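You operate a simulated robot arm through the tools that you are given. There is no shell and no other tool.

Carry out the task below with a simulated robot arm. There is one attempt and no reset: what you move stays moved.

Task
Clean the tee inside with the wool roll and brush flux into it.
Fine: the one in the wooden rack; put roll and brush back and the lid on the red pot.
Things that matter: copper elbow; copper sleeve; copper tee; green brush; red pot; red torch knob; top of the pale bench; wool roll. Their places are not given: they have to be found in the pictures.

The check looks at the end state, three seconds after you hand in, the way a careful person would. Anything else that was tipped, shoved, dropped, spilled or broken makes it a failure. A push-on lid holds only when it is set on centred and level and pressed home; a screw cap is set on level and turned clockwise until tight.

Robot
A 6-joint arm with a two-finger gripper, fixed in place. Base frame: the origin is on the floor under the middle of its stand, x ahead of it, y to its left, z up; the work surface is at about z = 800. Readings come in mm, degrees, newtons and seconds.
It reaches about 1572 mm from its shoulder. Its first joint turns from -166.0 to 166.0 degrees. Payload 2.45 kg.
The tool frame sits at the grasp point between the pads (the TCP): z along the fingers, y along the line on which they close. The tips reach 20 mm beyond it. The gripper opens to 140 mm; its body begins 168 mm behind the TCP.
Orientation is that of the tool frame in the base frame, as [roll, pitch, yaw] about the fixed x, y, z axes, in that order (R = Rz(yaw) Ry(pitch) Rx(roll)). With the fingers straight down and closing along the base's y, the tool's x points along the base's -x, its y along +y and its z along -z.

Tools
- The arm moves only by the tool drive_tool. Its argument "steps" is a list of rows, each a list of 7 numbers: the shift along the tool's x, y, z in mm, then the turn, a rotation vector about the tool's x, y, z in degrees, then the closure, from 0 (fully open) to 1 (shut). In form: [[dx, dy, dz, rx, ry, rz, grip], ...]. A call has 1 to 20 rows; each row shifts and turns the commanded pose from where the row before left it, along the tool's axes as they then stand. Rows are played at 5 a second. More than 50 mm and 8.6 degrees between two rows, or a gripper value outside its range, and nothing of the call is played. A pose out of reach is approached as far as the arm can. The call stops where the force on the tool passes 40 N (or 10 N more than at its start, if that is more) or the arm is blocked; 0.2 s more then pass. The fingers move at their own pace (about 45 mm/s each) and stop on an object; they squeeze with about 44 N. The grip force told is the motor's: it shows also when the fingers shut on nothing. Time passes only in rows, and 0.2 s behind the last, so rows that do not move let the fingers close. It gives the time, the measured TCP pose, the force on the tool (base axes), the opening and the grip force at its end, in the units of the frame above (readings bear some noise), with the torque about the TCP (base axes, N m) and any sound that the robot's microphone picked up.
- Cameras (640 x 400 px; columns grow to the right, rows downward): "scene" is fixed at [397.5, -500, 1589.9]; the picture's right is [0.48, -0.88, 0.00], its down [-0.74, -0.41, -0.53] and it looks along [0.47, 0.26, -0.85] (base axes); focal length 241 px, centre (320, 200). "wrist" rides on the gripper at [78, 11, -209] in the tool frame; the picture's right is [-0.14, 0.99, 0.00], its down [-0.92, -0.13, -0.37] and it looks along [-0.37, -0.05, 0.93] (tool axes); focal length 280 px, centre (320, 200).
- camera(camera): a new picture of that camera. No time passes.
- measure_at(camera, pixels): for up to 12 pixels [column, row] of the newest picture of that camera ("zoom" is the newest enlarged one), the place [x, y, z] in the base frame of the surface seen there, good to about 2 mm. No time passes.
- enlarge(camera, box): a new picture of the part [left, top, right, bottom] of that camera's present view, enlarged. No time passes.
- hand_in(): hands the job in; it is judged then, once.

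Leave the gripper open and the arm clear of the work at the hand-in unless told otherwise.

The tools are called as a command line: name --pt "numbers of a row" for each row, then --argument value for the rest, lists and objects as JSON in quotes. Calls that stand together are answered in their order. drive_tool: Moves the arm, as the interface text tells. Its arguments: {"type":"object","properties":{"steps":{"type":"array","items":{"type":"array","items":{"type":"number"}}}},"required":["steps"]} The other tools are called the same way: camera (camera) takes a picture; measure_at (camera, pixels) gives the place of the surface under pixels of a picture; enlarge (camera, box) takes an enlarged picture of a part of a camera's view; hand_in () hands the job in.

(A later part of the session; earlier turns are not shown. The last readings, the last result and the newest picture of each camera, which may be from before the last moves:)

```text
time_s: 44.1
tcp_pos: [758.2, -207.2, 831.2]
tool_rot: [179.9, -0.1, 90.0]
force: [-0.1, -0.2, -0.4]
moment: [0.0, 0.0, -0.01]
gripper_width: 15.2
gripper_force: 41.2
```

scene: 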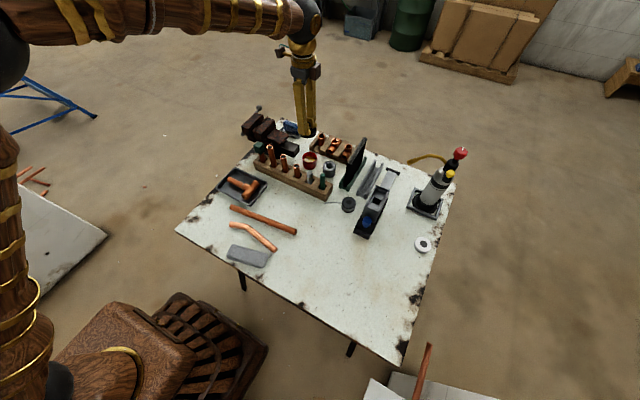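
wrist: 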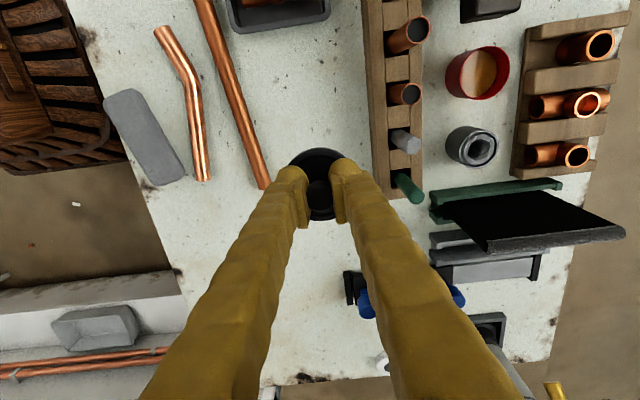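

drive_tool --pt "0 0 1 0 0 0 1" --pt "0 0 1 0 0 0 1" --pt "0 0 0 0 0 0 1"

enlarge --camera "scene" --box '[270, 180, 334, 220]'

measure_at --camera "zoom" --pixels '[[355, 290], [345, 310], [330, 330], [355, 320], [300, 350], [360, 330]]'

```text
time_s: 45.0
tcp_pos: [758.9, -206.8, 828.3]
tool_rot: [-179.9, 0.0, 90.0]
force: [0.4, 0.0, -0.5]
moment: [0.03, 0.01, 0.02]
gripper_width: 15.1
gripper_force: 40.9
```

```text
10.00 times, centred on (302, 200) of scene
```

zoom: 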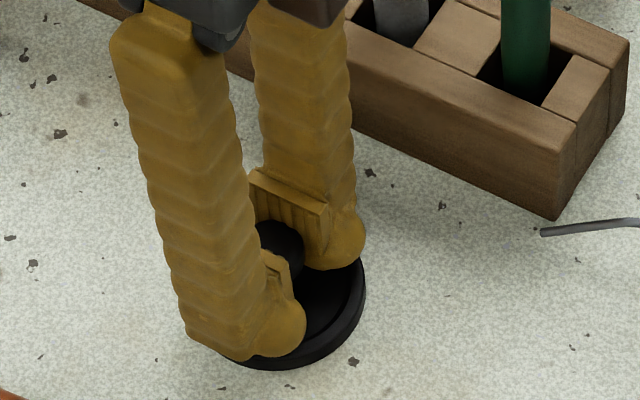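

```text
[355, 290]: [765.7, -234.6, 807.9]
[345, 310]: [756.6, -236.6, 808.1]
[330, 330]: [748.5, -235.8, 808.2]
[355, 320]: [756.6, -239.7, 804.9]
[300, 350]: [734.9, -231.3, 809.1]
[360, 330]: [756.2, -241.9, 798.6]
```

Rim reads z≈808, bottom about at the bench. One more mm, then open.

drive_tool --pt "0 0 0.7 0 0 0 1" --pt "0 0 0 0 0 0 1"

```text
time_s: 45.5
tcp_pos: [755.8, -207.8, 828.8]
tool_rot: [180.0, 0.0, 90.0]
force: [-4.6, -4.4, 15.4]
moment: [-0.06, 0.07, 0.0]
gripper_width: 15.8
gripper_force: 41.7
```

Contact (15 N up): the lid rests on the bench. Opening the fingers now.

drive_tool --pt "0 0 -0.7 0 0 0 0.85" --pt "0 0 0 0 0 0 0.75" --pt "0 0 0 0 0 0 0.6" --pt "0 0 0 0 0 0 0.6" --pt "0 0 0 0 0 0 0.6"

enlarge --camera "scene" --box '[270, 180, 334, 220]'

enlarge --camera "wrist" --box '[240, 130, 400, 250]'

```text
time_s: 46.8
tcp_pos: [757.9, -206.4, 827.0]
tool_rot: [179.9, -0.1, 90.0]
force: [1.8, 0.0, 4.7]
moment: [0.03, 0.15, -0.02]
gripper_width: 54.8
gripper_force: 0.0
```

```text
10.00 times, centred on (302, 200) of scene
```

zoom: 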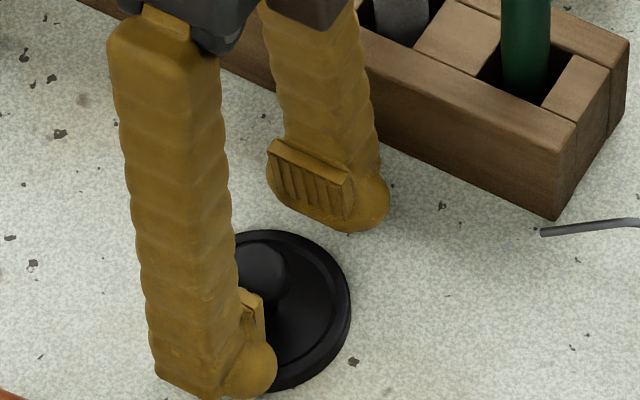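

```text
3.33 times, centred on (320, 190) of wrist
```

zoom: 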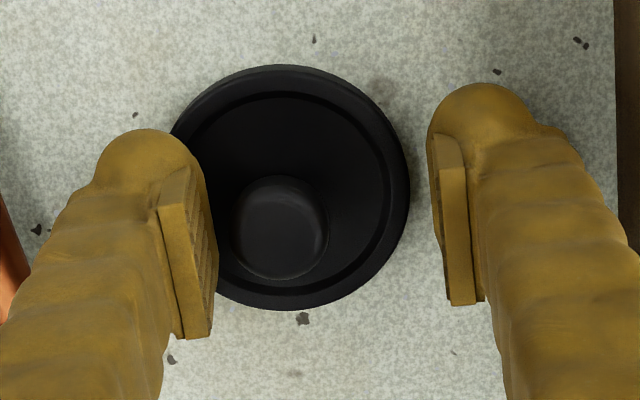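

The opening -x finger tip dragged the lid a little toward -x along the bench (still flat). Lifting straight up now, gently.

drive_tool --pt "0 0 -3 0 0 0 0.6" --pt "0 0 -7 0 0 0 0.6" --pt "0 0 -20 0 0 0 0.6" --pt "0 0 -40 0 0 0 0.6" --pt "0 0 0 0 0 0 0.6"

enlarge --camera "scene" --box '[260, 180, 340, 230]'

enlarge --camera "wrist" --box '[240, 130, 400, 250]'

```text
time_s: 48.0
tcp_pos: [758.3, -205.6, 895.6]
tool_rot: [180.0, -0.1, 90.0]
force: [0.5, -0.7, 0.2]
moment: [-0.03, -0.02, 0.0]
gripper_width: 55.9
gripper_force: 0.2
```

```text
8.00 times, centred on (300, 205) of scene
```

zoom: 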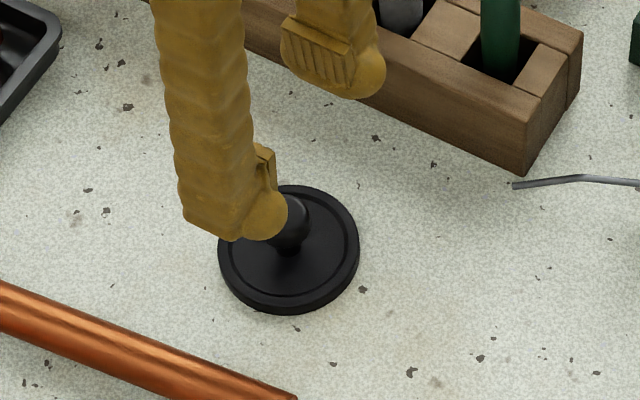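

```text
3.33 times, centred on (320, 190) of wrist
```

zoom: 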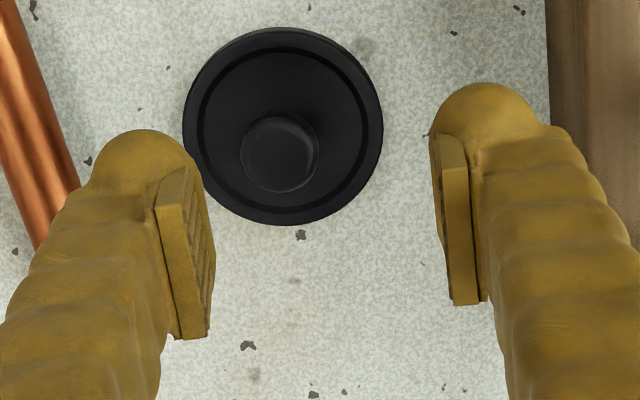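

The lid lies flat on the bench. I measure its position for later.

measure_at --camera "zoom" --pixels '[[281, 150], [243, 150], [319, 150], [281, 113], [281, 190], [187, 125], [380, 125], [283, 32], [283, 222], [230, 100], [340, 180]]'

```text
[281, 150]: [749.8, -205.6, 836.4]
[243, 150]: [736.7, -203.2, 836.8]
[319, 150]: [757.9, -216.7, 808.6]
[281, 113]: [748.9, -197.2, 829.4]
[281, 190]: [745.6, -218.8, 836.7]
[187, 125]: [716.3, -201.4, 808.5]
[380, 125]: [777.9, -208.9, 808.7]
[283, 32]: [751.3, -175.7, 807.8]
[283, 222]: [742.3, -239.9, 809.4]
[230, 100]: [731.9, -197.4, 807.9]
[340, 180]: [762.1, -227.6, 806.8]
```

Lid at (747, -207.5), knob top z 836. Next the green brush: rise, then go above it at (865.5, -253.5).

drive_tool --pt "0 0 -40 0 0 0 0.6" --pt "0 0 -45 0 0 0 0.6" --pt "0 0 -30 0 0 0 0.6" --pt "-16 36 0 0 0 0 0.6" --pt "-16 36 0 0 0 0 0.6" --pt "-16 35 0 0 0 0 0.6" --pt "0 0 0 0 0 0 0.6" --pt "0 0 0 0 0 0 0.6"

enlarge --camera "wrist" --box '[260, 130, 380, 230]'

enlarge --camera "scene" --box '[290, 140, 354, 190]'

```text
time_s: 49.8
tcp_pos: [867.9, -253.6, 1011.7]
tool_rot: [-180.0, 0.0, 90.2]
force: [0.7, -0.3, -0.1]
moment: [0.02, -0.05, 0.01]
gripper_width: 56.0
gripper_force: 0.1
```

```text
4.00 times, centred on (320, 180) of wrist
```

zoom: 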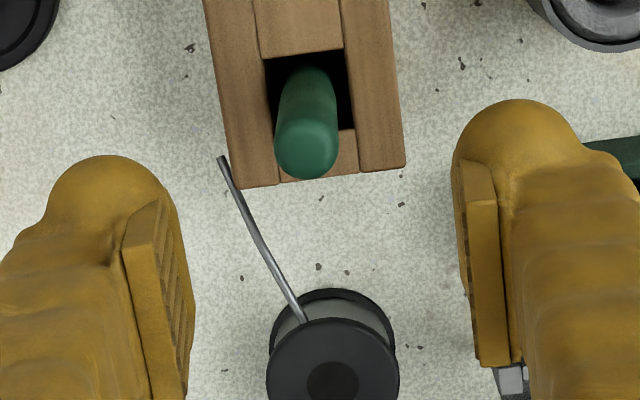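

```text
8.00 times, centred on (322, 165) of scene
```

zoom: 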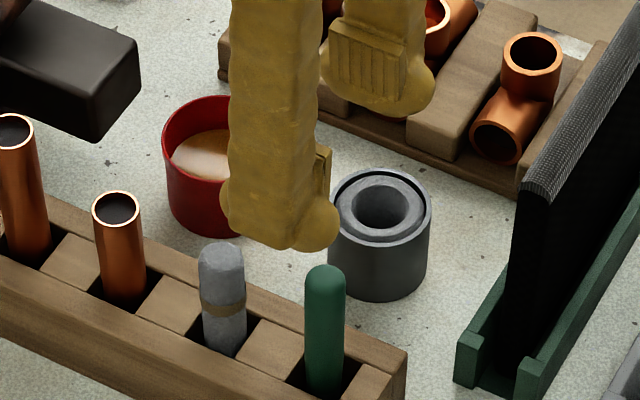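

Measuring the brush top for the lateral correction.

enlarge --camera "wrist" --box '[280, 135, 360, 185]'

measure_at --camera "zoom" --pixels '[[295, 180], [230, 160], [355, 165], [295, 230], [295, 140], [300, 60], [250, 60], [345, 60], [295, 200], [240, 120], [350, 110]]'

```text
8.00 times, centred on (320, 160) of wrist
```

zoom: 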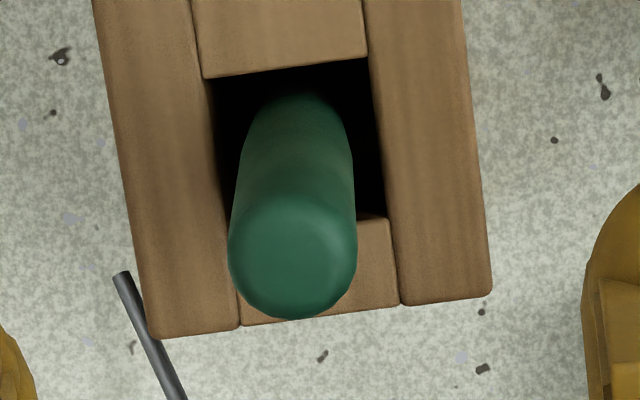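

```text
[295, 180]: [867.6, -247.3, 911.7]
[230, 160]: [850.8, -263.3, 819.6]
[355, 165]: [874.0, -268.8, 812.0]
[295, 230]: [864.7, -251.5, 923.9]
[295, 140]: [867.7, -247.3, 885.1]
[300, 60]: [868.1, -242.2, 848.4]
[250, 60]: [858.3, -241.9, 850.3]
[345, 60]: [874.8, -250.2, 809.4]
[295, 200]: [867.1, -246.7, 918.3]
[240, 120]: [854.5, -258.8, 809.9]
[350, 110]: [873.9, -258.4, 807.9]
```

Brush centre ≈ (866, -255.5). Correct (-2, -2) and lower to TCP z≈900.

drive_tool --pt "-2 -2 20 0 0 0 0.6" --pt "0 0 35 0 0 0 0.6" --pt "0 0 35 0 0 0 0.6" --pt "0 0 21 0 0 0 0.6" --pt "0 0 0 0 0 0 0.6" --pt "0 0 0 0 0 0 0.6"

enlarge --camera "wrist" --box '[240, 145, 400, 245]'

enlarge --camera "scene" --box '[290, 150, 354, 190]'

```text
time_s: 51.1
tcp_pos: [861.0, -255.7, 901.4]
tool_rot: [-180.0, -0.1, 90.1]
force: [0.0, 0.6, 0.3]
moment: [-0.02, -0.02, 0.01]
gripper_width: 56.0
gripper_force: 0.0
```

```text
4.00 times, centred on (320, 195) of wrist
```

zoom: 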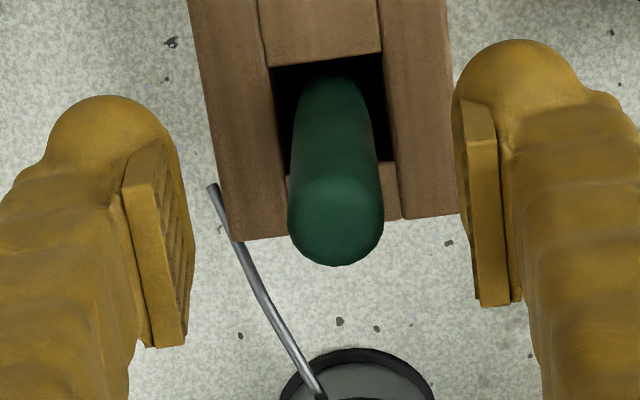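

```text
10.00 times, centred on (322, 170) of scene
```

zoom: 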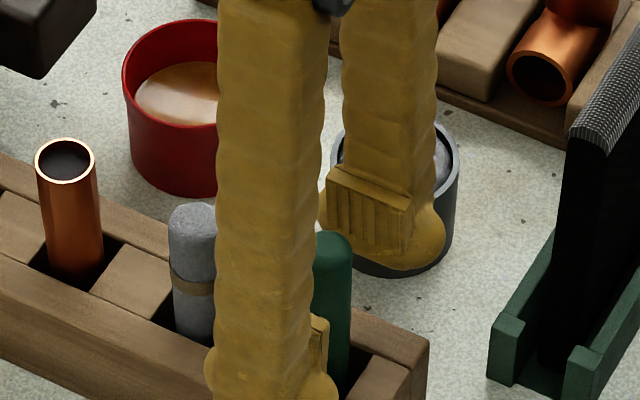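

x has drifted −4 during descent. Re-measuring the brush top here.

enlarge --camera "wrist" --box '[280, 170, 360, 220]'

measure_at --camera "zoom" --pixels '[[355, 60], [355, 100], [355, 140], [355, 180], [355, 200], [355, 220], [280, 120], [430, 120], [275, 160], [440, 160], [355, 20]]'

```text
8.00 times, centred on (320, 195) of wrist
```

zoom: 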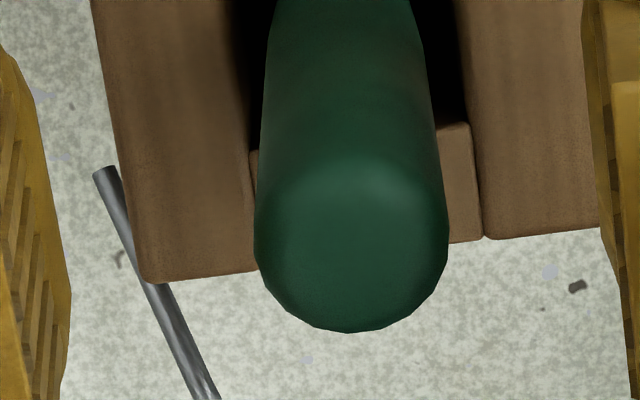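

```text
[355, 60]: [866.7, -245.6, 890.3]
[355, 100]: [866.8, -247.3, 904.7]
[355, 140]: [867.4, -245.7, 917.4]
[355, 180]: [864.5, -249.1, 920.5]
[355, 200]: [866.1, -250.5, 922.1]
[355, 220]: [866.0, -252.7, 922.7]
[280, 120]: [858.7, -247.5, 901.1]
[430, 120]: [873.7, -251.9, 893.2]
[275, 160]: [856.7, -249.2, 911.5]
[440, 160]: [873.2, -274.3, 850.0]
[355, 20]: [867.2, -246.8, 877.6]
```

Brush axis ≈ (865.6, -254.8). Shift +4.3 in x, +1 in y, and close.

drive_tool --pt "1 4.3 0 0 0 0 0.6" --pt "0 0 0 0 0 0 0.6" --pt "0 0 0 0 0 0 0.75" --pt "0 0 0 0 0 0 0.85" --pt "0 0 0 0 0 0 1" --pt "0 0 0 0 0 0 1" --pt "0 0 0 0 0 0 1" --pt "0 0 0 0 0 0 1"

enlarge --camera "wrist" --box '[240, 145, 400, 245]'

```text
time_s: 53.0
tcp_pos: [866.6, -254.8, 903.7]
tool_rot: [-180.0, 0.0, 90.0]
force: [-0.2, 0.0, 0.5]
moment: [0.02, 0.02, -0.01]
gripper_width: 14.6
gripper_force: 41.1
```

```text
4.00 times, centred on (320, 195) of wrist
```

zoom: 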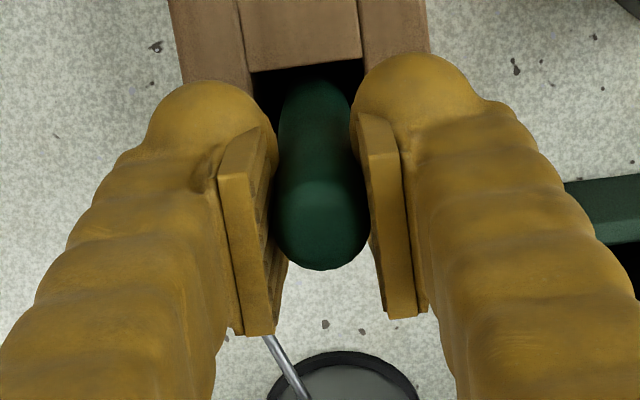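

Brush gripped at 14.6 mm. Lifting straight up ~130 mm.

drive_tool --pt "0 0 -10 0 0 0 1" --pt "0 0 -20 0 0 0 1" --pt "0 0 -30 0 0 0 1" --pt "0 0 -35 0 0 0 1" --pt "0 0 -35 0 0 0 1" --pt "0 0 0 0 0 0 1"

enlarge --camera "scene" --box '[290, 130, 370, 190]'

enlarge --camera "wrist" --box '[240, 120, 400, 220]'

```text
time_s: 54.4
tcp_pos: [869.5, -253.3, 1033.4]
tool_rot: [180.0, 0.0, 90.0]
force: [-0.3, 0.2, -0.2]
moment: [0.0, -0.02, -0.02]
gripper_width: 14.5
gripper_force: 40.7
```

```text
6.67 times, centred on (330, 160) of scene
```

zoom: 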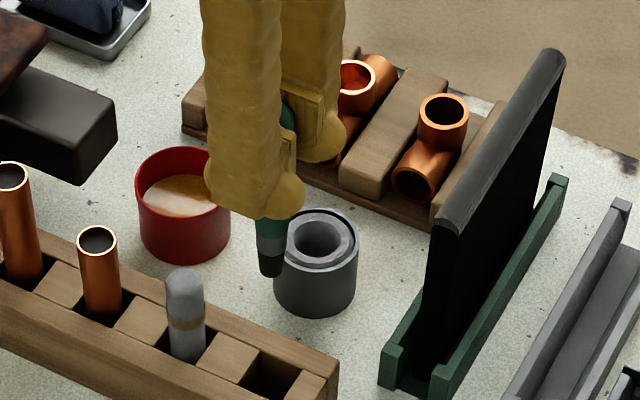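

```text
4.00 times, centred on (320, 170) of wrist
```

zoom: 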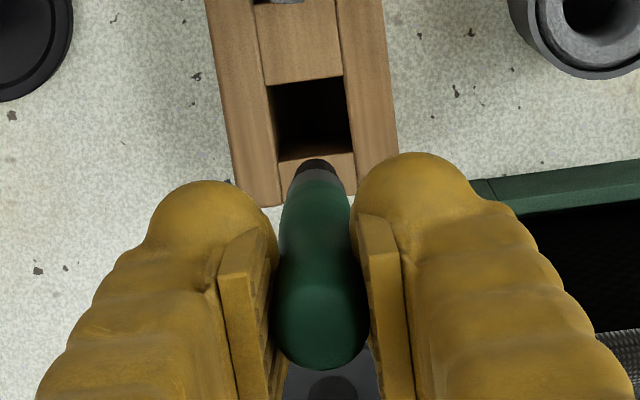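

The brush has a silver ferrule and black bristles. Measuring the bristle end and the flux level.

enlarge --camera "scene" --box '[302, 145, 350, 175]'

measure_at --camera "zoom" --pixels '[[230, 300], [230, 290]]'

enlarge --camera "scene" --box '[300, 145, 348, 180]'

```text
13.33 times, centred on (326, 160) of scene
```

zoom: 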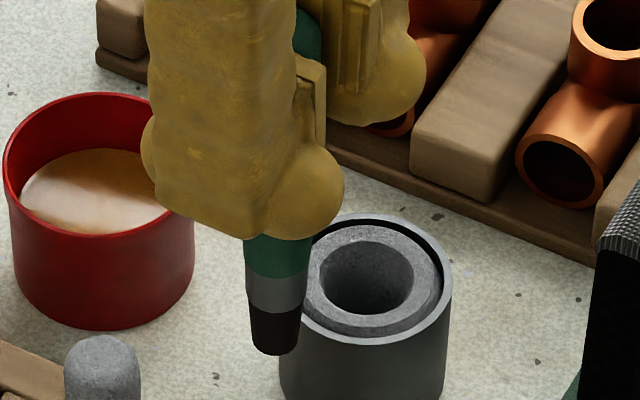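

```text
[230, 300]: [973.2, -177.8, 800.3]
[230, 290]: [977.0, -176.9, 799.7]
```

```text
11.43 times, centred on (324, 162) of scene
```

zoom: 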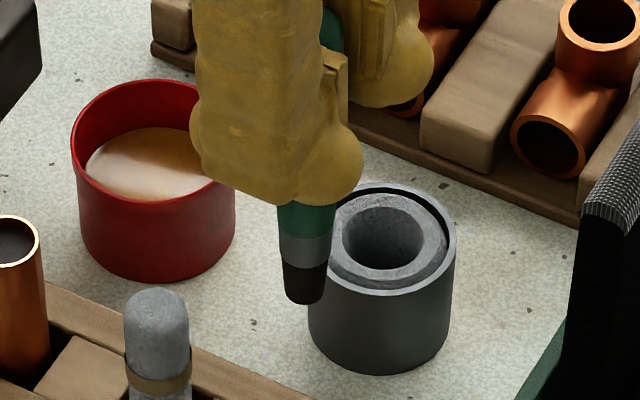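

measure_at --camera "zoom" --pixels '[[305, 300], [305, 290], [305, 270], [305, 245], [305, 215], [130, 165], [160, 150], [100, 160], [130, 200], [80, 160], [140, 90]]'

```text
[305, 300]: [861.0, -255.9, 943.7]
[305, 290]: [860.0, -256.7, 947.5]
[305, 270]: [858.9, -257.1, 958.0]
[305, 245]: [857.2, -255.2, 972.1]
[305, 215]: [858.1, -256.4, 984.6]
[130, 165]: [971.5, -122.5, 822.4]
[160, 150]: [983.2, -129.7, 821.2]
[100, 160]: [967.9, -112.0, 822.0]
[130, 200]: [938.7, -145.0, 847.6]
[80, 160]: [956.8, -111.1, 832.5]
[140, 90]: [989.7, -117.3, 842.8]
```

Bristle end is ~91.5 mm below TCP; flux level z≈822, pot rim z≈848, pot centre ≈ (969, -137.5). Moving above the pot.

drive_tool --pt "29 25 0 0 0 0 1" --pt "29 25 0 0 0 0 1" --pt "29 25 0 0 0 0 1" --pt "29 25 0 0 0 0 1" --pt "0 0 0 0 0 0 1" --pt "0 0 0 0 0 0 1"

enlarge --camera "scene" --box '[285, 130, 349, 170]'

enlarge --camera "wrist" --box '[240, 120, 400, 220]'

```text
time_s: 55.8
tcp_pos: [964.9, -139.8, 1034.3]
tool_rot: [180.0, -0.1, 90.0]
force: [0.7, 0.0, -0.4]
moment: [0.0, 0.03, 0.0]
gripper_width: 14.9
gripper_force: 41.1
```

```text
10.00 times, centred on (317, 150) of scene
```

zoom: 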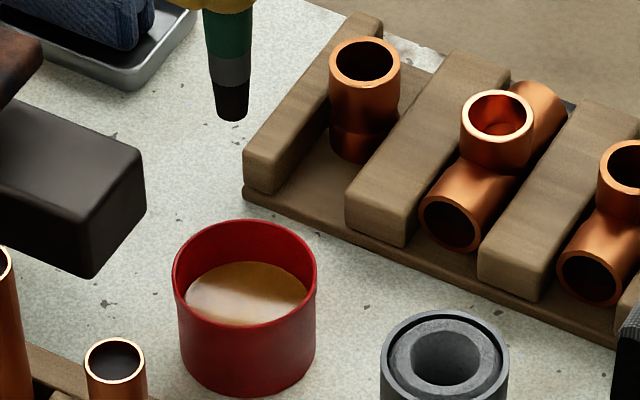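

```text
4.00 times, centred on (320, 170) of wrist
```

zoom: 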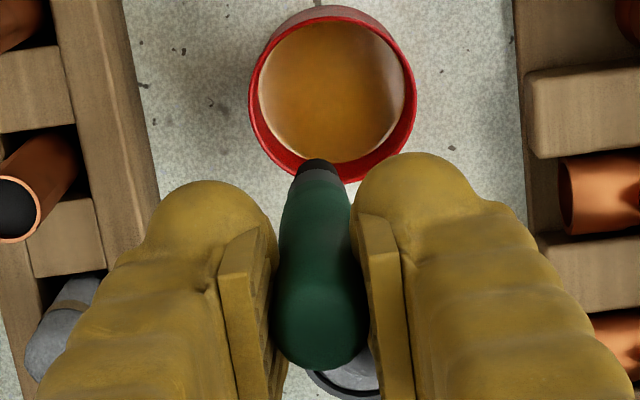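

Correct (+4, +2) and lower to put the bristles inside the pot just above the flux.

drive_tool --pt "2 4 20 0 0 0 1" --pt "0 0 35 0 0 0 1" --pt "0 0 30 0 0 0 1" --pt "0 0 12 0 0 0 1" --pt "0 0 0 0 0 0 1" --pt "0 0 0 0 0 0 1"

enlarge --camera "scene" --box '[285, 140, 349, 180]'

enlarge --camera "wrist" --box '[240, 120, 400, 220]'

```text
time_s: 57.1
tcp_pos: [969.2, -136.5, 936.2]
tool_rot: [-179.9, 0.0, 90.0]
force: [-0.2, -0.1, 0.9]
moment: [0.03, -0.01, 0.0]
gripper_width: 14.4
gripper_force: 41.2
```

```text
10.00 times, centred on (317, 160) of scene
```

zoom: 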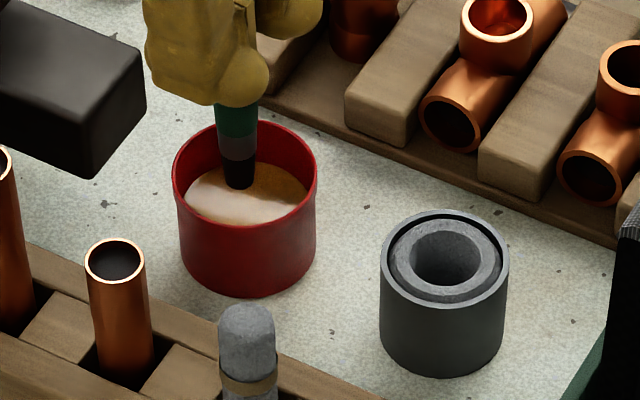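

```text
4.00 times, centred on (320, 170) of wrist
```

zoom: 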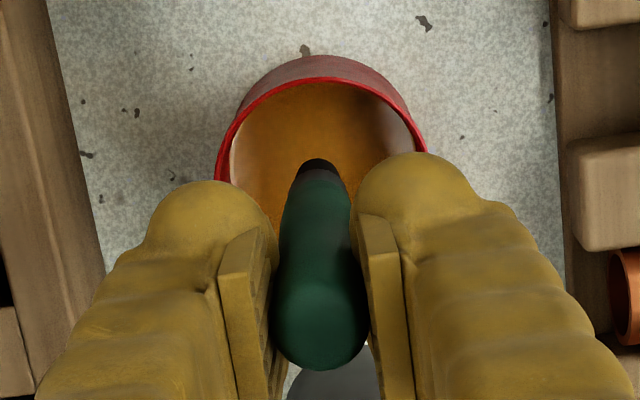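

Brush is centred in the pot. Dip slowly ~30 mm (bristle end to z≈814) and dwell with a tiny swirl.

drive_tool --pt "0 0 10 0 0 0 1" --pt "0 0 10 0 0 0 1" --pt "0 0 6 0 0 0 1" --pt "0 0 4 0 0 0 1" --pt "2 2 0 0 0 0 1" --pt "-4 0 0 0 0 0 1" --pt "0 -4 0 0 0 0 1" --pt "2 2 0 0 0 0 1" --pt "0 0 0 0 0 0 1"

enlarge --camera "scene" --box '[285, 140, 349, 180]'

```text
time_s: 58.1
tcp_pos: [973.4, -136.6, 915.0]
tool_rot: [179.7, 0.1, 90.1]
force: [-2.1, -0.5, 5.8]
moment: [0.0, 0.07, 0.01]
gripper_width: 14.7
gripper_force: 41.5
stopped in row 4: the force on the tool passed its limit at 41 N (the readings are from after the stop); the commanded pose is now the measured one
```

```text
10.00 times, centred on (317, 160) of scene
```

zoom: 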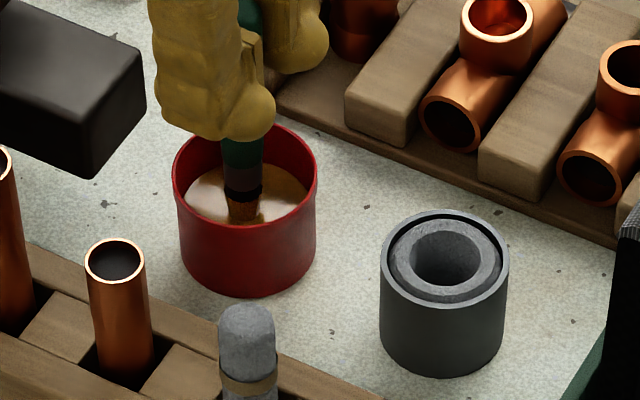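

The bristles touched bottom/paste (41 N stop) and are now amber — loaded with flux. Raising slowly 20 mm inside the pot and letting it drip.

drive_tool --pt "0 -1 -5 0 0 0 1" --pt "0 -1 -5 0 0 0 1" --pt "0 -1 -6 0 0 0 1" --pt "0 0 0 0 0 0 1" --pt "0 0 0 0 0 0 1" --pt "0 0 0 0 0 0 1" --pt "0 0 0 0 0 0 1" --pt "0 0 0 0 0 0 1" --pt "0 0 0 0 0 0 1" --pt "0 0 0 0 0 0 1"

enlarge --camera "scene" --box '[290, 145, 330, 175]'

enlarge --camera "wrist" --box '[240, 120, 400, 220]'

```text
time_s: 60.3
tcp_pos: [969.2, -135.4, 929.5]
tool_rot: [179.7, 0.2, 90.0]
force: [0.2, -0.2, 0.2]
moment: [-0.01, 0.0, -0.01]
gripper_width: 14.7
gripper_force: 40.7
```

```text
13.33 times, centred on (310, 160) of scene
```

zoom: 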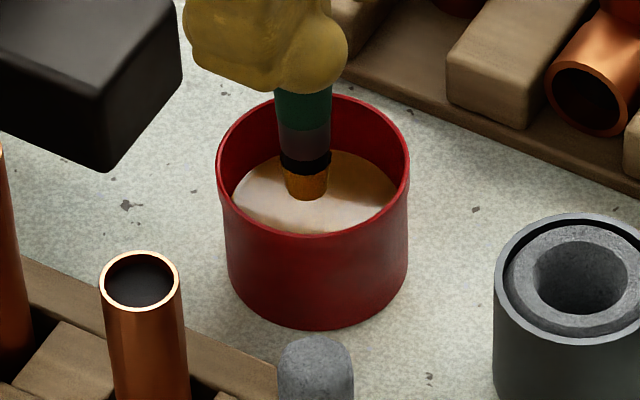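

```text
4.00 times, centred on (320, 170) of wrist
```

zoom: 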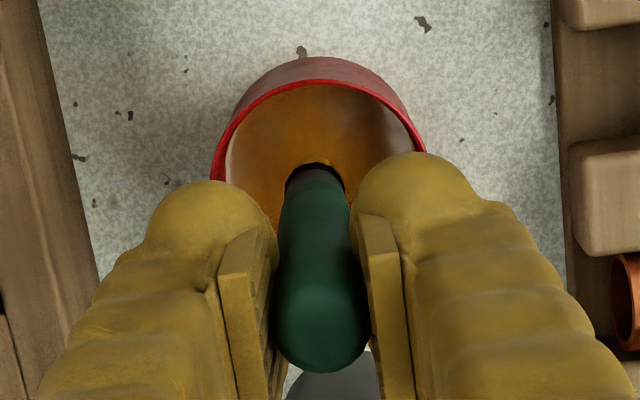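

Bristles hold flux, no drip seen. Raise 75 mm, fix the small tilt, and go straight over to the tee (path stays off sleeve and elbow).

drive_tool --pt "0 0 -20 0 0 0 1" --pt "0 0 -30 0.3 0.2 0 1" --pt "0 0 -25 0 0 0 1" --pt "-14 31.5 0 0 0 0 1" --pt "-14 31.5 0 0 0 0 1" --pt "-14 31.5 0 0 0 0 1" --pt "-14 31.5 0 0 0 0 1" --pt "0 0 0 0 0 0 1" --pt "0 0 0 0 0 0 1"

enlarge --camera "scene" --box '[300, 115, 364, 155]'

enlarge --camera "wrist" --box '[280, 130, 360, 180]'

```text
time_s: 62.3
tcp_pos: [1095.5, -195.6, 1002.4]
tool_rot: [179.9, -0.1, 90.2]
force: [0.0, -0.6, -1.3]
moment: [-0.02, 0.01, -0.01]
gripper_width: 14.6
gripper_force: 40.6
```

```text
10.00 times, centred on (332, 135) of scene
```

zoom: 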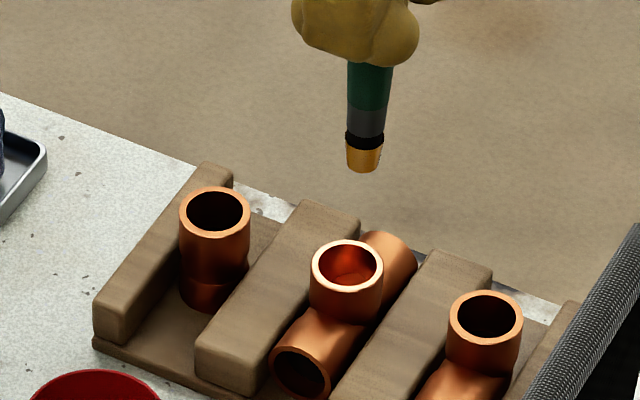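

```text
8.00 times, centred on (320, 155) of wrist
```

zoom: 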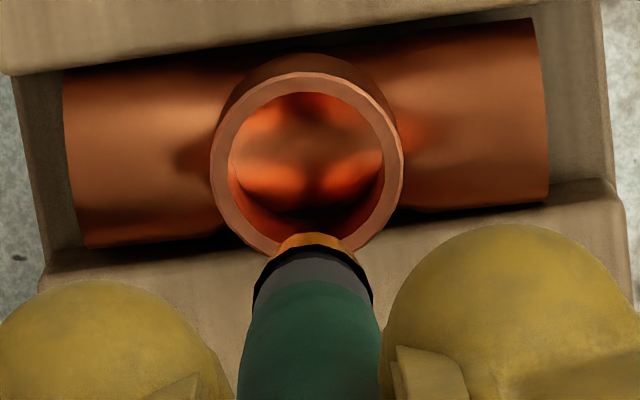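

Brush is ~4.4 mm off in y (reading −195.6, tee −191). Measuring the bristle end height, then correcting.

enlarge --camera "scene" --box '[320, 120, 352, 140]'

measure_at --camera "zoom" --pixels '[[325, 240], [325, 230], [325, 200], [325, 165], [325, 130], [300, 220], [350, 220]]'

drive_tool --pt "4.4 0 0 0 0 0 1" --pt "0 0 20 0 0 0 1" --pt "0 0 12 0 0 0 1" --pt "0 0 0 0 0 0 1" --pt "0 0 0 0 0 0 1"

enlarge --camera "scene" --box '[300, 115, 364, 155]'

enlarge --camera "wrist" --box '[280, 130, 360, 180]'

```text
16.00 times, centred on (336, 130) of scene
```

zoom: 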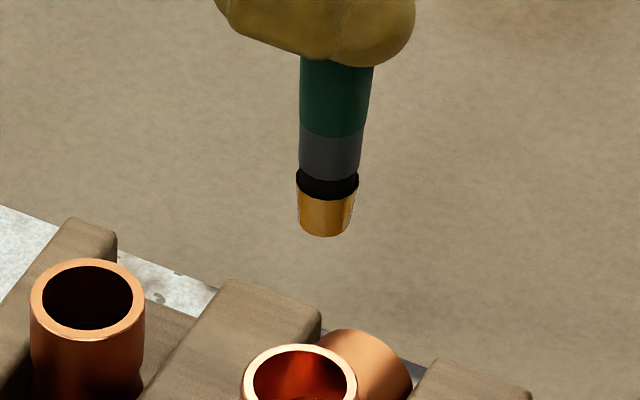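

```text
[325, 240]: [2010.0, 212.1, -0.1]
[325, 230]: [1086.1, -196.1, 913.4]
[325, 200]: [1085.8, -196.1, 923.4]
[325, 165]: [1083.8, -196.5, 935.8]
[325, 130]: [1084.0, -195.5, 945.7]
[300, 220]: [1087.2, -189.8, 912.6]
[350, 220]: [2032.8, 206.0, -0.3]
```

```text
time_s: 63.5
tcp_pos: [1096.6, -189.1, 970.6]
tool_rot: [-180.0, -0.1, 90.1]
force: [0.5, 0.1, -0.7]
moment: [0.01, 0.01, 0.02]
gripper_width: 14.8
gripper_force: 40.9
```

```text
10.00 times, centred on (332, 135) of scene
```

zoom: 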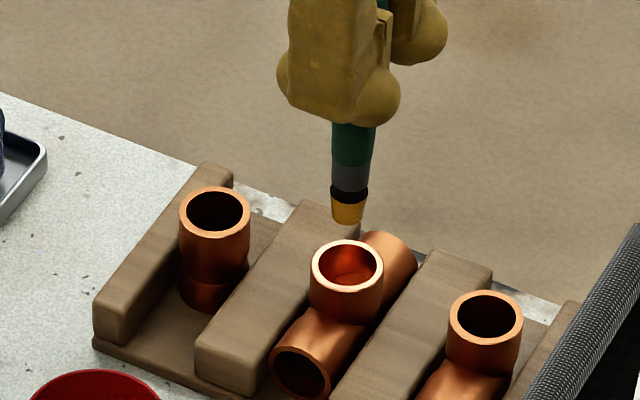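

```text
8.00 times, centred on (320, 155) of wrist
```

zoom: 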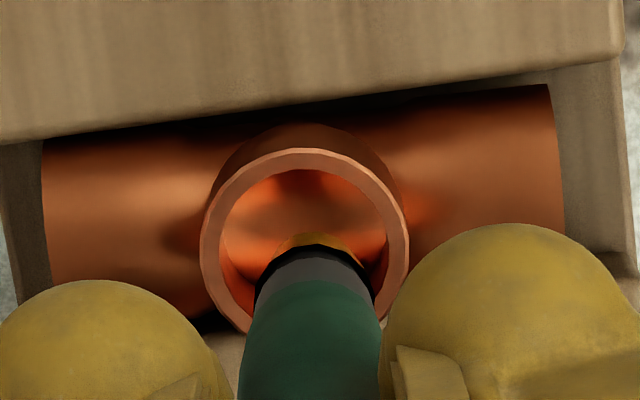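

Bristle end at z≈879, lined up over the branch. Lower ~40 mm in small steps.

drive_tool --pt "0 -0.5 10 0 0 0 1" --pt "0 0 10 0 0 0 1" --pt "0 0 10 0 0 0 1" --pt "0 0 6 0 0 0 1" --pt "0 0 0 0 0 0 1"

enlarge --camera "scene" --box '[300, 115, 364, 155]'

enlarge --camera "wrist" --box '[280, 130, 360, 180]'

```text
time_s: 64.7
tcp_pos: [1096.0, -188.6, 937.1]
tool_rot: [180.0, -0.1, 90.1]
force: [-0.8, -0.4, 0.0]
moment: [0.01, 0.01, 0.02]
gripper_width: 14.8
gripper_force: 41.1
```

```text
10.00 times, centred on (332, 135) of scene
```

zoom: 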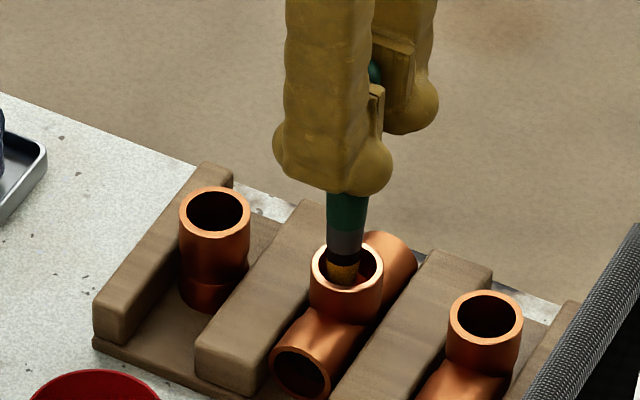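

```text
8.00 times, centred on (320, 155) of wrist
```

zoom: 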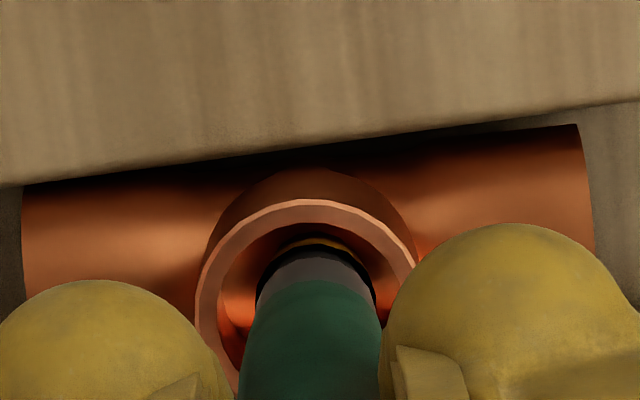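

Bristles are inside the branch. Go 8 mm deeper with -1.5 in y, then wipe round the wall with small circles and twists.

drive_tool --pt "-1.5 0 4 0 0 0 1" --pt "0 0 4 0 0 0 1" --pt "3 0 0 0 0 0 1" --pt "0 3 0 0 0 0 1" --pt "-3 0 0 0 0 0 1" --pt "-3 0 0 0 0 0 1" --pt "0 -3 0 0 0 0 1" --pt "0 -3 0 0 0 0 1" --pt "3 0 0 0 0 0 1" --pt "3 0 0 0 0 0 1" --pt "-3 3 0 0 0 0 1" --pt "0 0 0 0 0 0 1"

enlarge --camera "scene" --box '[300, 115, 364, 155]'

enlarge --camera "wrist" --box '[280, 130, 360, 180]'

```text
time_s: 67.3
tcp_pos: [1095.3, -189.5, 929.8]
tool_rot: [-180.0, -0.2, 90.1]
force: [0.8, -0.2, -0.1]
moment: [0.01, 0.0, 0.01]
gripper_width: 14.9
gripper_force: 41.0
```

```text
10.00 times, centred on (332, 135) of scene
```

zoom: 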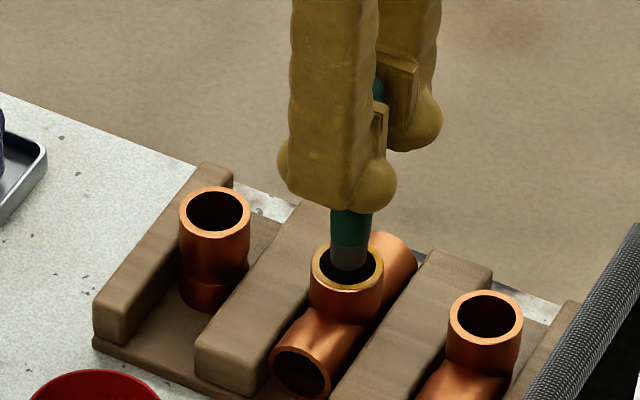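

```text
8.00 times, centred on (320, 155) of wrist
```

zoom: 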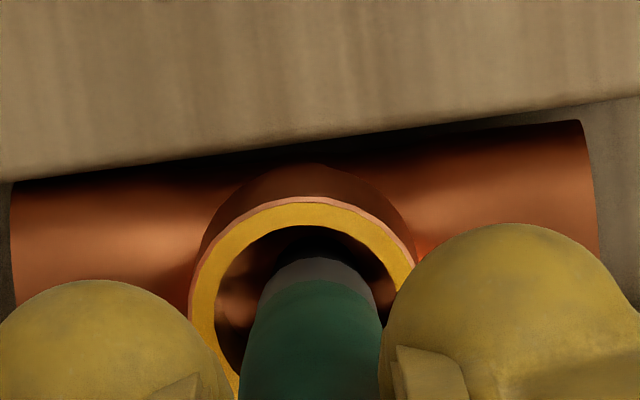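

Flux now shows yellow in the branch. A short twist back and forth, then withdraw straight up.

drive_tool --pt "0 0 0 0 0 8 1" --pt "0 0 0 0 0 8 1" --pt "0 0 0 0 0 8 1" --pt "0 0 0 0 0 -8 1" --pt "0 0 0 0 0 -8 1" --pt "0 0 0 0 0 -8 1" --pt "0 0 0 0 0 0 1" --pt "0 0 -10 0 0 0 1" --pt "0 0 -10 0 0 0 1" --pt "0 0 -20 0 0 0 1" --pt "0 0 -40 0 0 0 1" --pt "0 0 -20 0 0 0 1" --pt "0 0 0 0 0 0 1"

enlarge --camera "scene" --box '[300, 115, 364, 155]'

enlarge --camera "wrist" --box '[270, 115, 370, 185]'

```text
time_s: 70.1
tcp_pos: [1093.8, -189.1, 1029.8]
tool_rot: [179.9, -0.1, 90.2]
force: [0.5, 0.6, 0.3]
moment: [0.04, 0.01, 0.02]
gripper_width: 14.5
gripper_force: 41.0
```

```text
10.00 times, centred on (332, 135) of scene
```

zoom: 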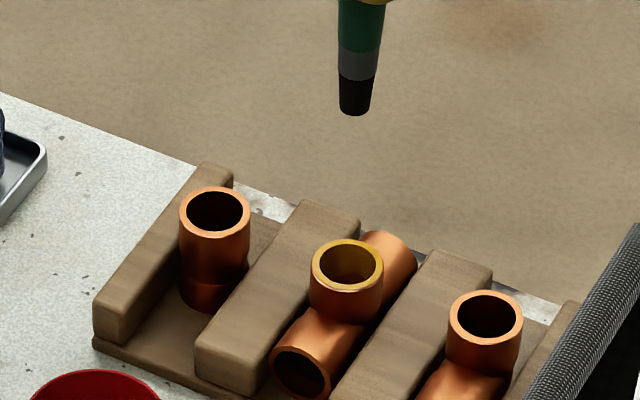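

```text
5.71 times, centred on (320, 150) of wrist
```

zoom: 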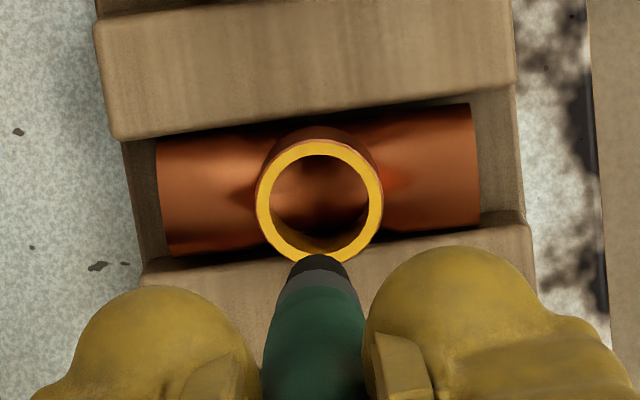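

The tee's branch is clean and fluxed; the bristles are back to black. Now carry the brush back above hole 6.

drive_tool --pt "-13 -45 0 0 0 0 1" --pt "-13 -46 0 0 0 0 1" --pt "-13 -46 0 0 0 0 1" --pt "-13 -46 0 0 0 0 1" --pt "-13 -45 0 0 0 0 1" --pt "0 0 0 0 0 0 1" --pt "0 0 0 0 0 0 1"

enlarge --camera "scene" --box '[300, 155, 364, 195]'

enlarge --camera "wrist" --box '[280, 125, 360, 175]'

```text
time_s: 71.7
tcp_pos: [866.3, -255.1, 1030.2]
tool_rot: [180.0, 0.0, 90.1]
force: [-0.3, -0.1, -0.2]
moment: [-0.01, -0.02, 0.01]
gripper_width: 14.5
gripper_force: 40.7
```

```text
10.00 times, centred on (332, 175) of scene
```

zoom: 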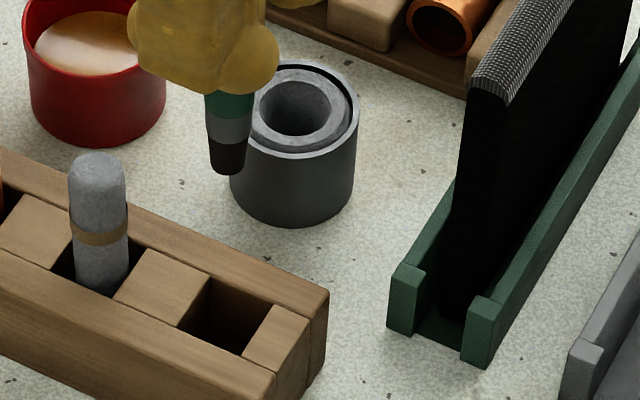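

```text
8.00 times, centred on (320, 150) of wrist
```

zoom: 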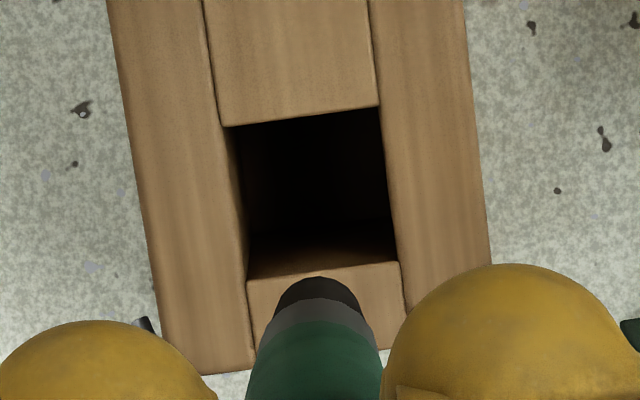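

Measuring the hole-6 edges and the bristle end.

measure_at --camera "zoom" --pixels '[[232, 190], [391, 190], [300, 112], [270, 285], [390, 275], [318, 290], [280, 300], [355, 300], [318, 305]]'

enlarge --camera "scene" --box '[300, 155, 364, 195]'

measure_at --camera "zoom" --pixels '[[226, 170], [226, 160], [226, 130], [207, 280], [275, 308], [180, 328], [243, 356], [226, 100]]'

```text
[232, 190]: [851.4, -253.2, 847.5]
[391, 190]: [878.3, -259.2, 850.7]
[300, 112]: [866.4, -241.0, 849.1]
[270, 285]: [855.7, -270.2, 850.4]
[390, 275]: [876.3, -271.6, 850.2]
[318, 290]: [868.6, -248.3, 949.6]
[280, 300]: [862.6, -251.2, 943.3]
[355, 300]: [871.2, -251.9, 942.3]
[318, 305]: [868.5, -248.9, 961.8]
```

```text
10.00 times, centred on (332, 175) of scene
```

zoom: 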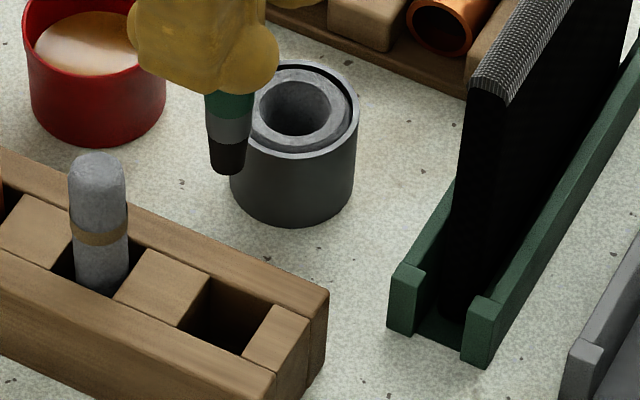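

```text
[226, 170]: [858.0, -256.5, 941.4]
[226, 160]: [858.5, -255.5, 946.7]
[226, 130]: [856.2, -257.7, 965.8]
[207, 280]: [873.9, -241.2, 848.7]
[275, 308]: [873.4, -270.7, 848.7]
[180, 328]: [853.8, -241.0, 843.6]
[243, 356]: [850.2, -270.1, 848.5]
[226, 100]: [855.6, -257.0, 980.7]
```

Hole 6 centre ≈ (864.5, -255.5); brush ≈ (865.5, -254.5). Lower 80 mm with compensation for the drift seen here, then check.

drive_tool --pt "-0.5 0 30 0 0 0 1" --pt "0 0.8 30 0 0 0 1" --pt "0 0.8 20 0 0 0 1" --pt "0 0 0 0 0 0 1" --pt "0 0 0 0 0 0 1"

enlarge --camera "scene" --box '[300, 155, 364, 195]'

enlarge --camera "wrist" --box '[280, 125, 360, 175]'

```text
time_s: 72.9
tcp_pos: [868.2, -254.9, 952.3]
tool_rot: [180.0, -0.1, 90.0]
force: [0.7, 0.5, -0.4]
moment: [0.01, -0.02, -0.01]
gripper_width: 14.8
gripper_force: 40.8
```

```text
10.00 times, centred on (332, 175) of scene
```

zoom: 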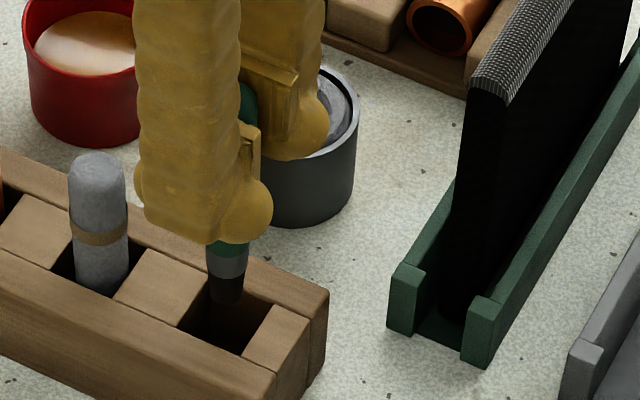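

```text
8.00 times, centred on (320, 150) of wrist
```

zoom: 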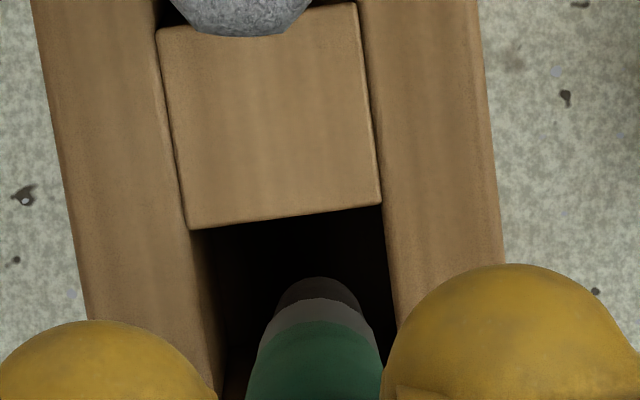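

Brush is ~2.5 mm too far +x. Correct and lower 25 mm, then check again.

drive_tool --pt "0 -2.6 0 0 0 0 1" --pt "0 0 10 0 0 0 1" --pt "0 0 10 0 0 0 1" --pt "0 0 6 0 0 0 1" --pt "0 0 0 0 0 0 1"

enlarge --camera "scene" --box '[300, 155, 364, 195]'

enlarge --camera "wrist" --box '[280, 125, 360, 175]'

```text
time_s: 74.1
tcp_pos: [866.8, -255.7, 923.4]
tool_rot: [180.0, -0.1, 90.1]
force: [0.3, 0.6, -0.4]
moment: [0.02, -0.01, 0.02]
gripper_width: 14.5
gripper_force: 40.9
```

```text
10.00 times, centred on (332, 175) of scene
```

zoom: 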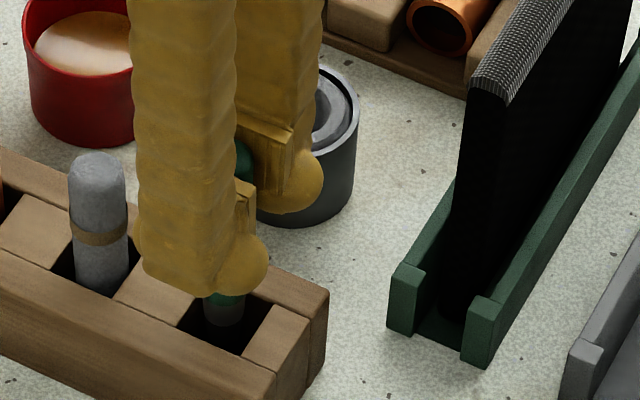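

```text
8.00 times, centred on (320, 150) of wrist
```

zoom: 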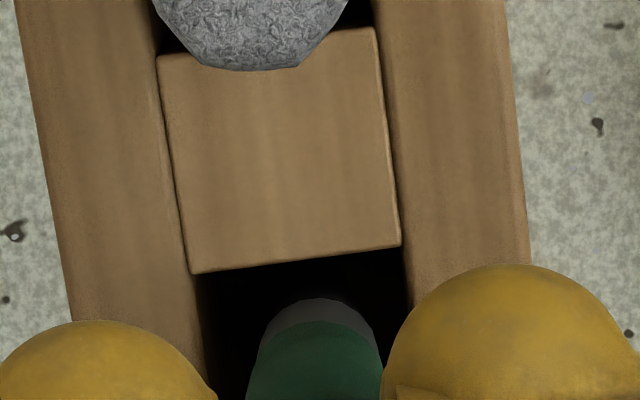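

In the hole. Lower 18 mm more to about the original height (z≈904).

drive_tool --pt "0 -0.8 6 0 0 0 1" --pt "0 0 6 0 0 0 1" --pt "0 0 4 0 0 0 1" --pt "0 0 2 0 0 0 1" --pt "0 0 0 0 0 0 1" --pt "0 0 0 0 0 0 1"

enlarge --camera "wrist" --box '[240, 145, 400, 245]'

```text
time_s: 75.5
tcp_pos: [865.7, -254.5, 904.0]
tool_rot: [179.9, -0.1, 90.1]
force: [0.5, -0.6, -0.7]
moment: [0.01, 0.0, 0.0]
gripper_width: 14.7
gripper_force: 41.4
```

```text
4.00 times, centred on (320, 195) of wrist
```

zoom: 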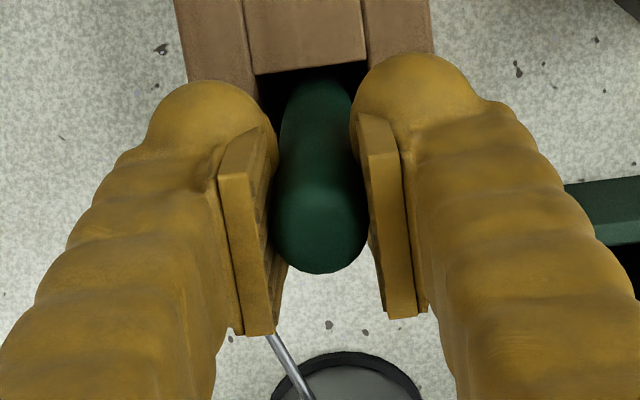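

Same view as when I first gripped it. Release the brush.

drive_tool --pt "0 0 0.7 0 0 0 1" --pt "0 0 0 0 0 0 0.85" --pt "0 0 0 0 0 0 0.75" --pt "0 0 0 0 0 0 0.6" --pt "0 0 0 0 0 0 0.6" --pt "0 0 0 0 0 0 0.6"

enlarge --camera "wrist" --box '[240, 145, 400, 245]'

enlarge --camera "scene" --box '[290, 150, 354, 190]'

```text
time_s: 76.9
tcp_pos: [865.3, -255.2, 904.6]
tool_rot: [180.0, -0.1, 90.1]
force: [-1.0, -0.9, -0.1]
moment: [0.01, 0.01, 0.02]
gripper_width: 56.0
gripper_force: 0.0
```

```text
4.00 times, centred on (320, 195) of wrist
```

zoom: 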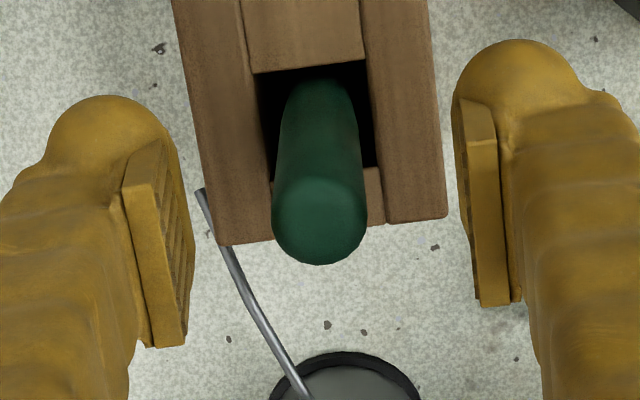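

```text
10.00 times, centred on (322, 170) of scene
```

zoom: 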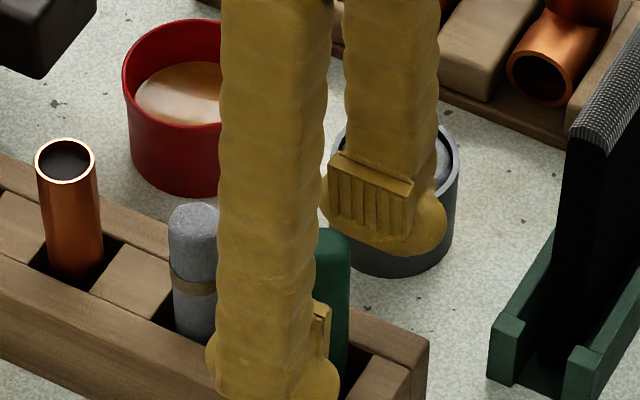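

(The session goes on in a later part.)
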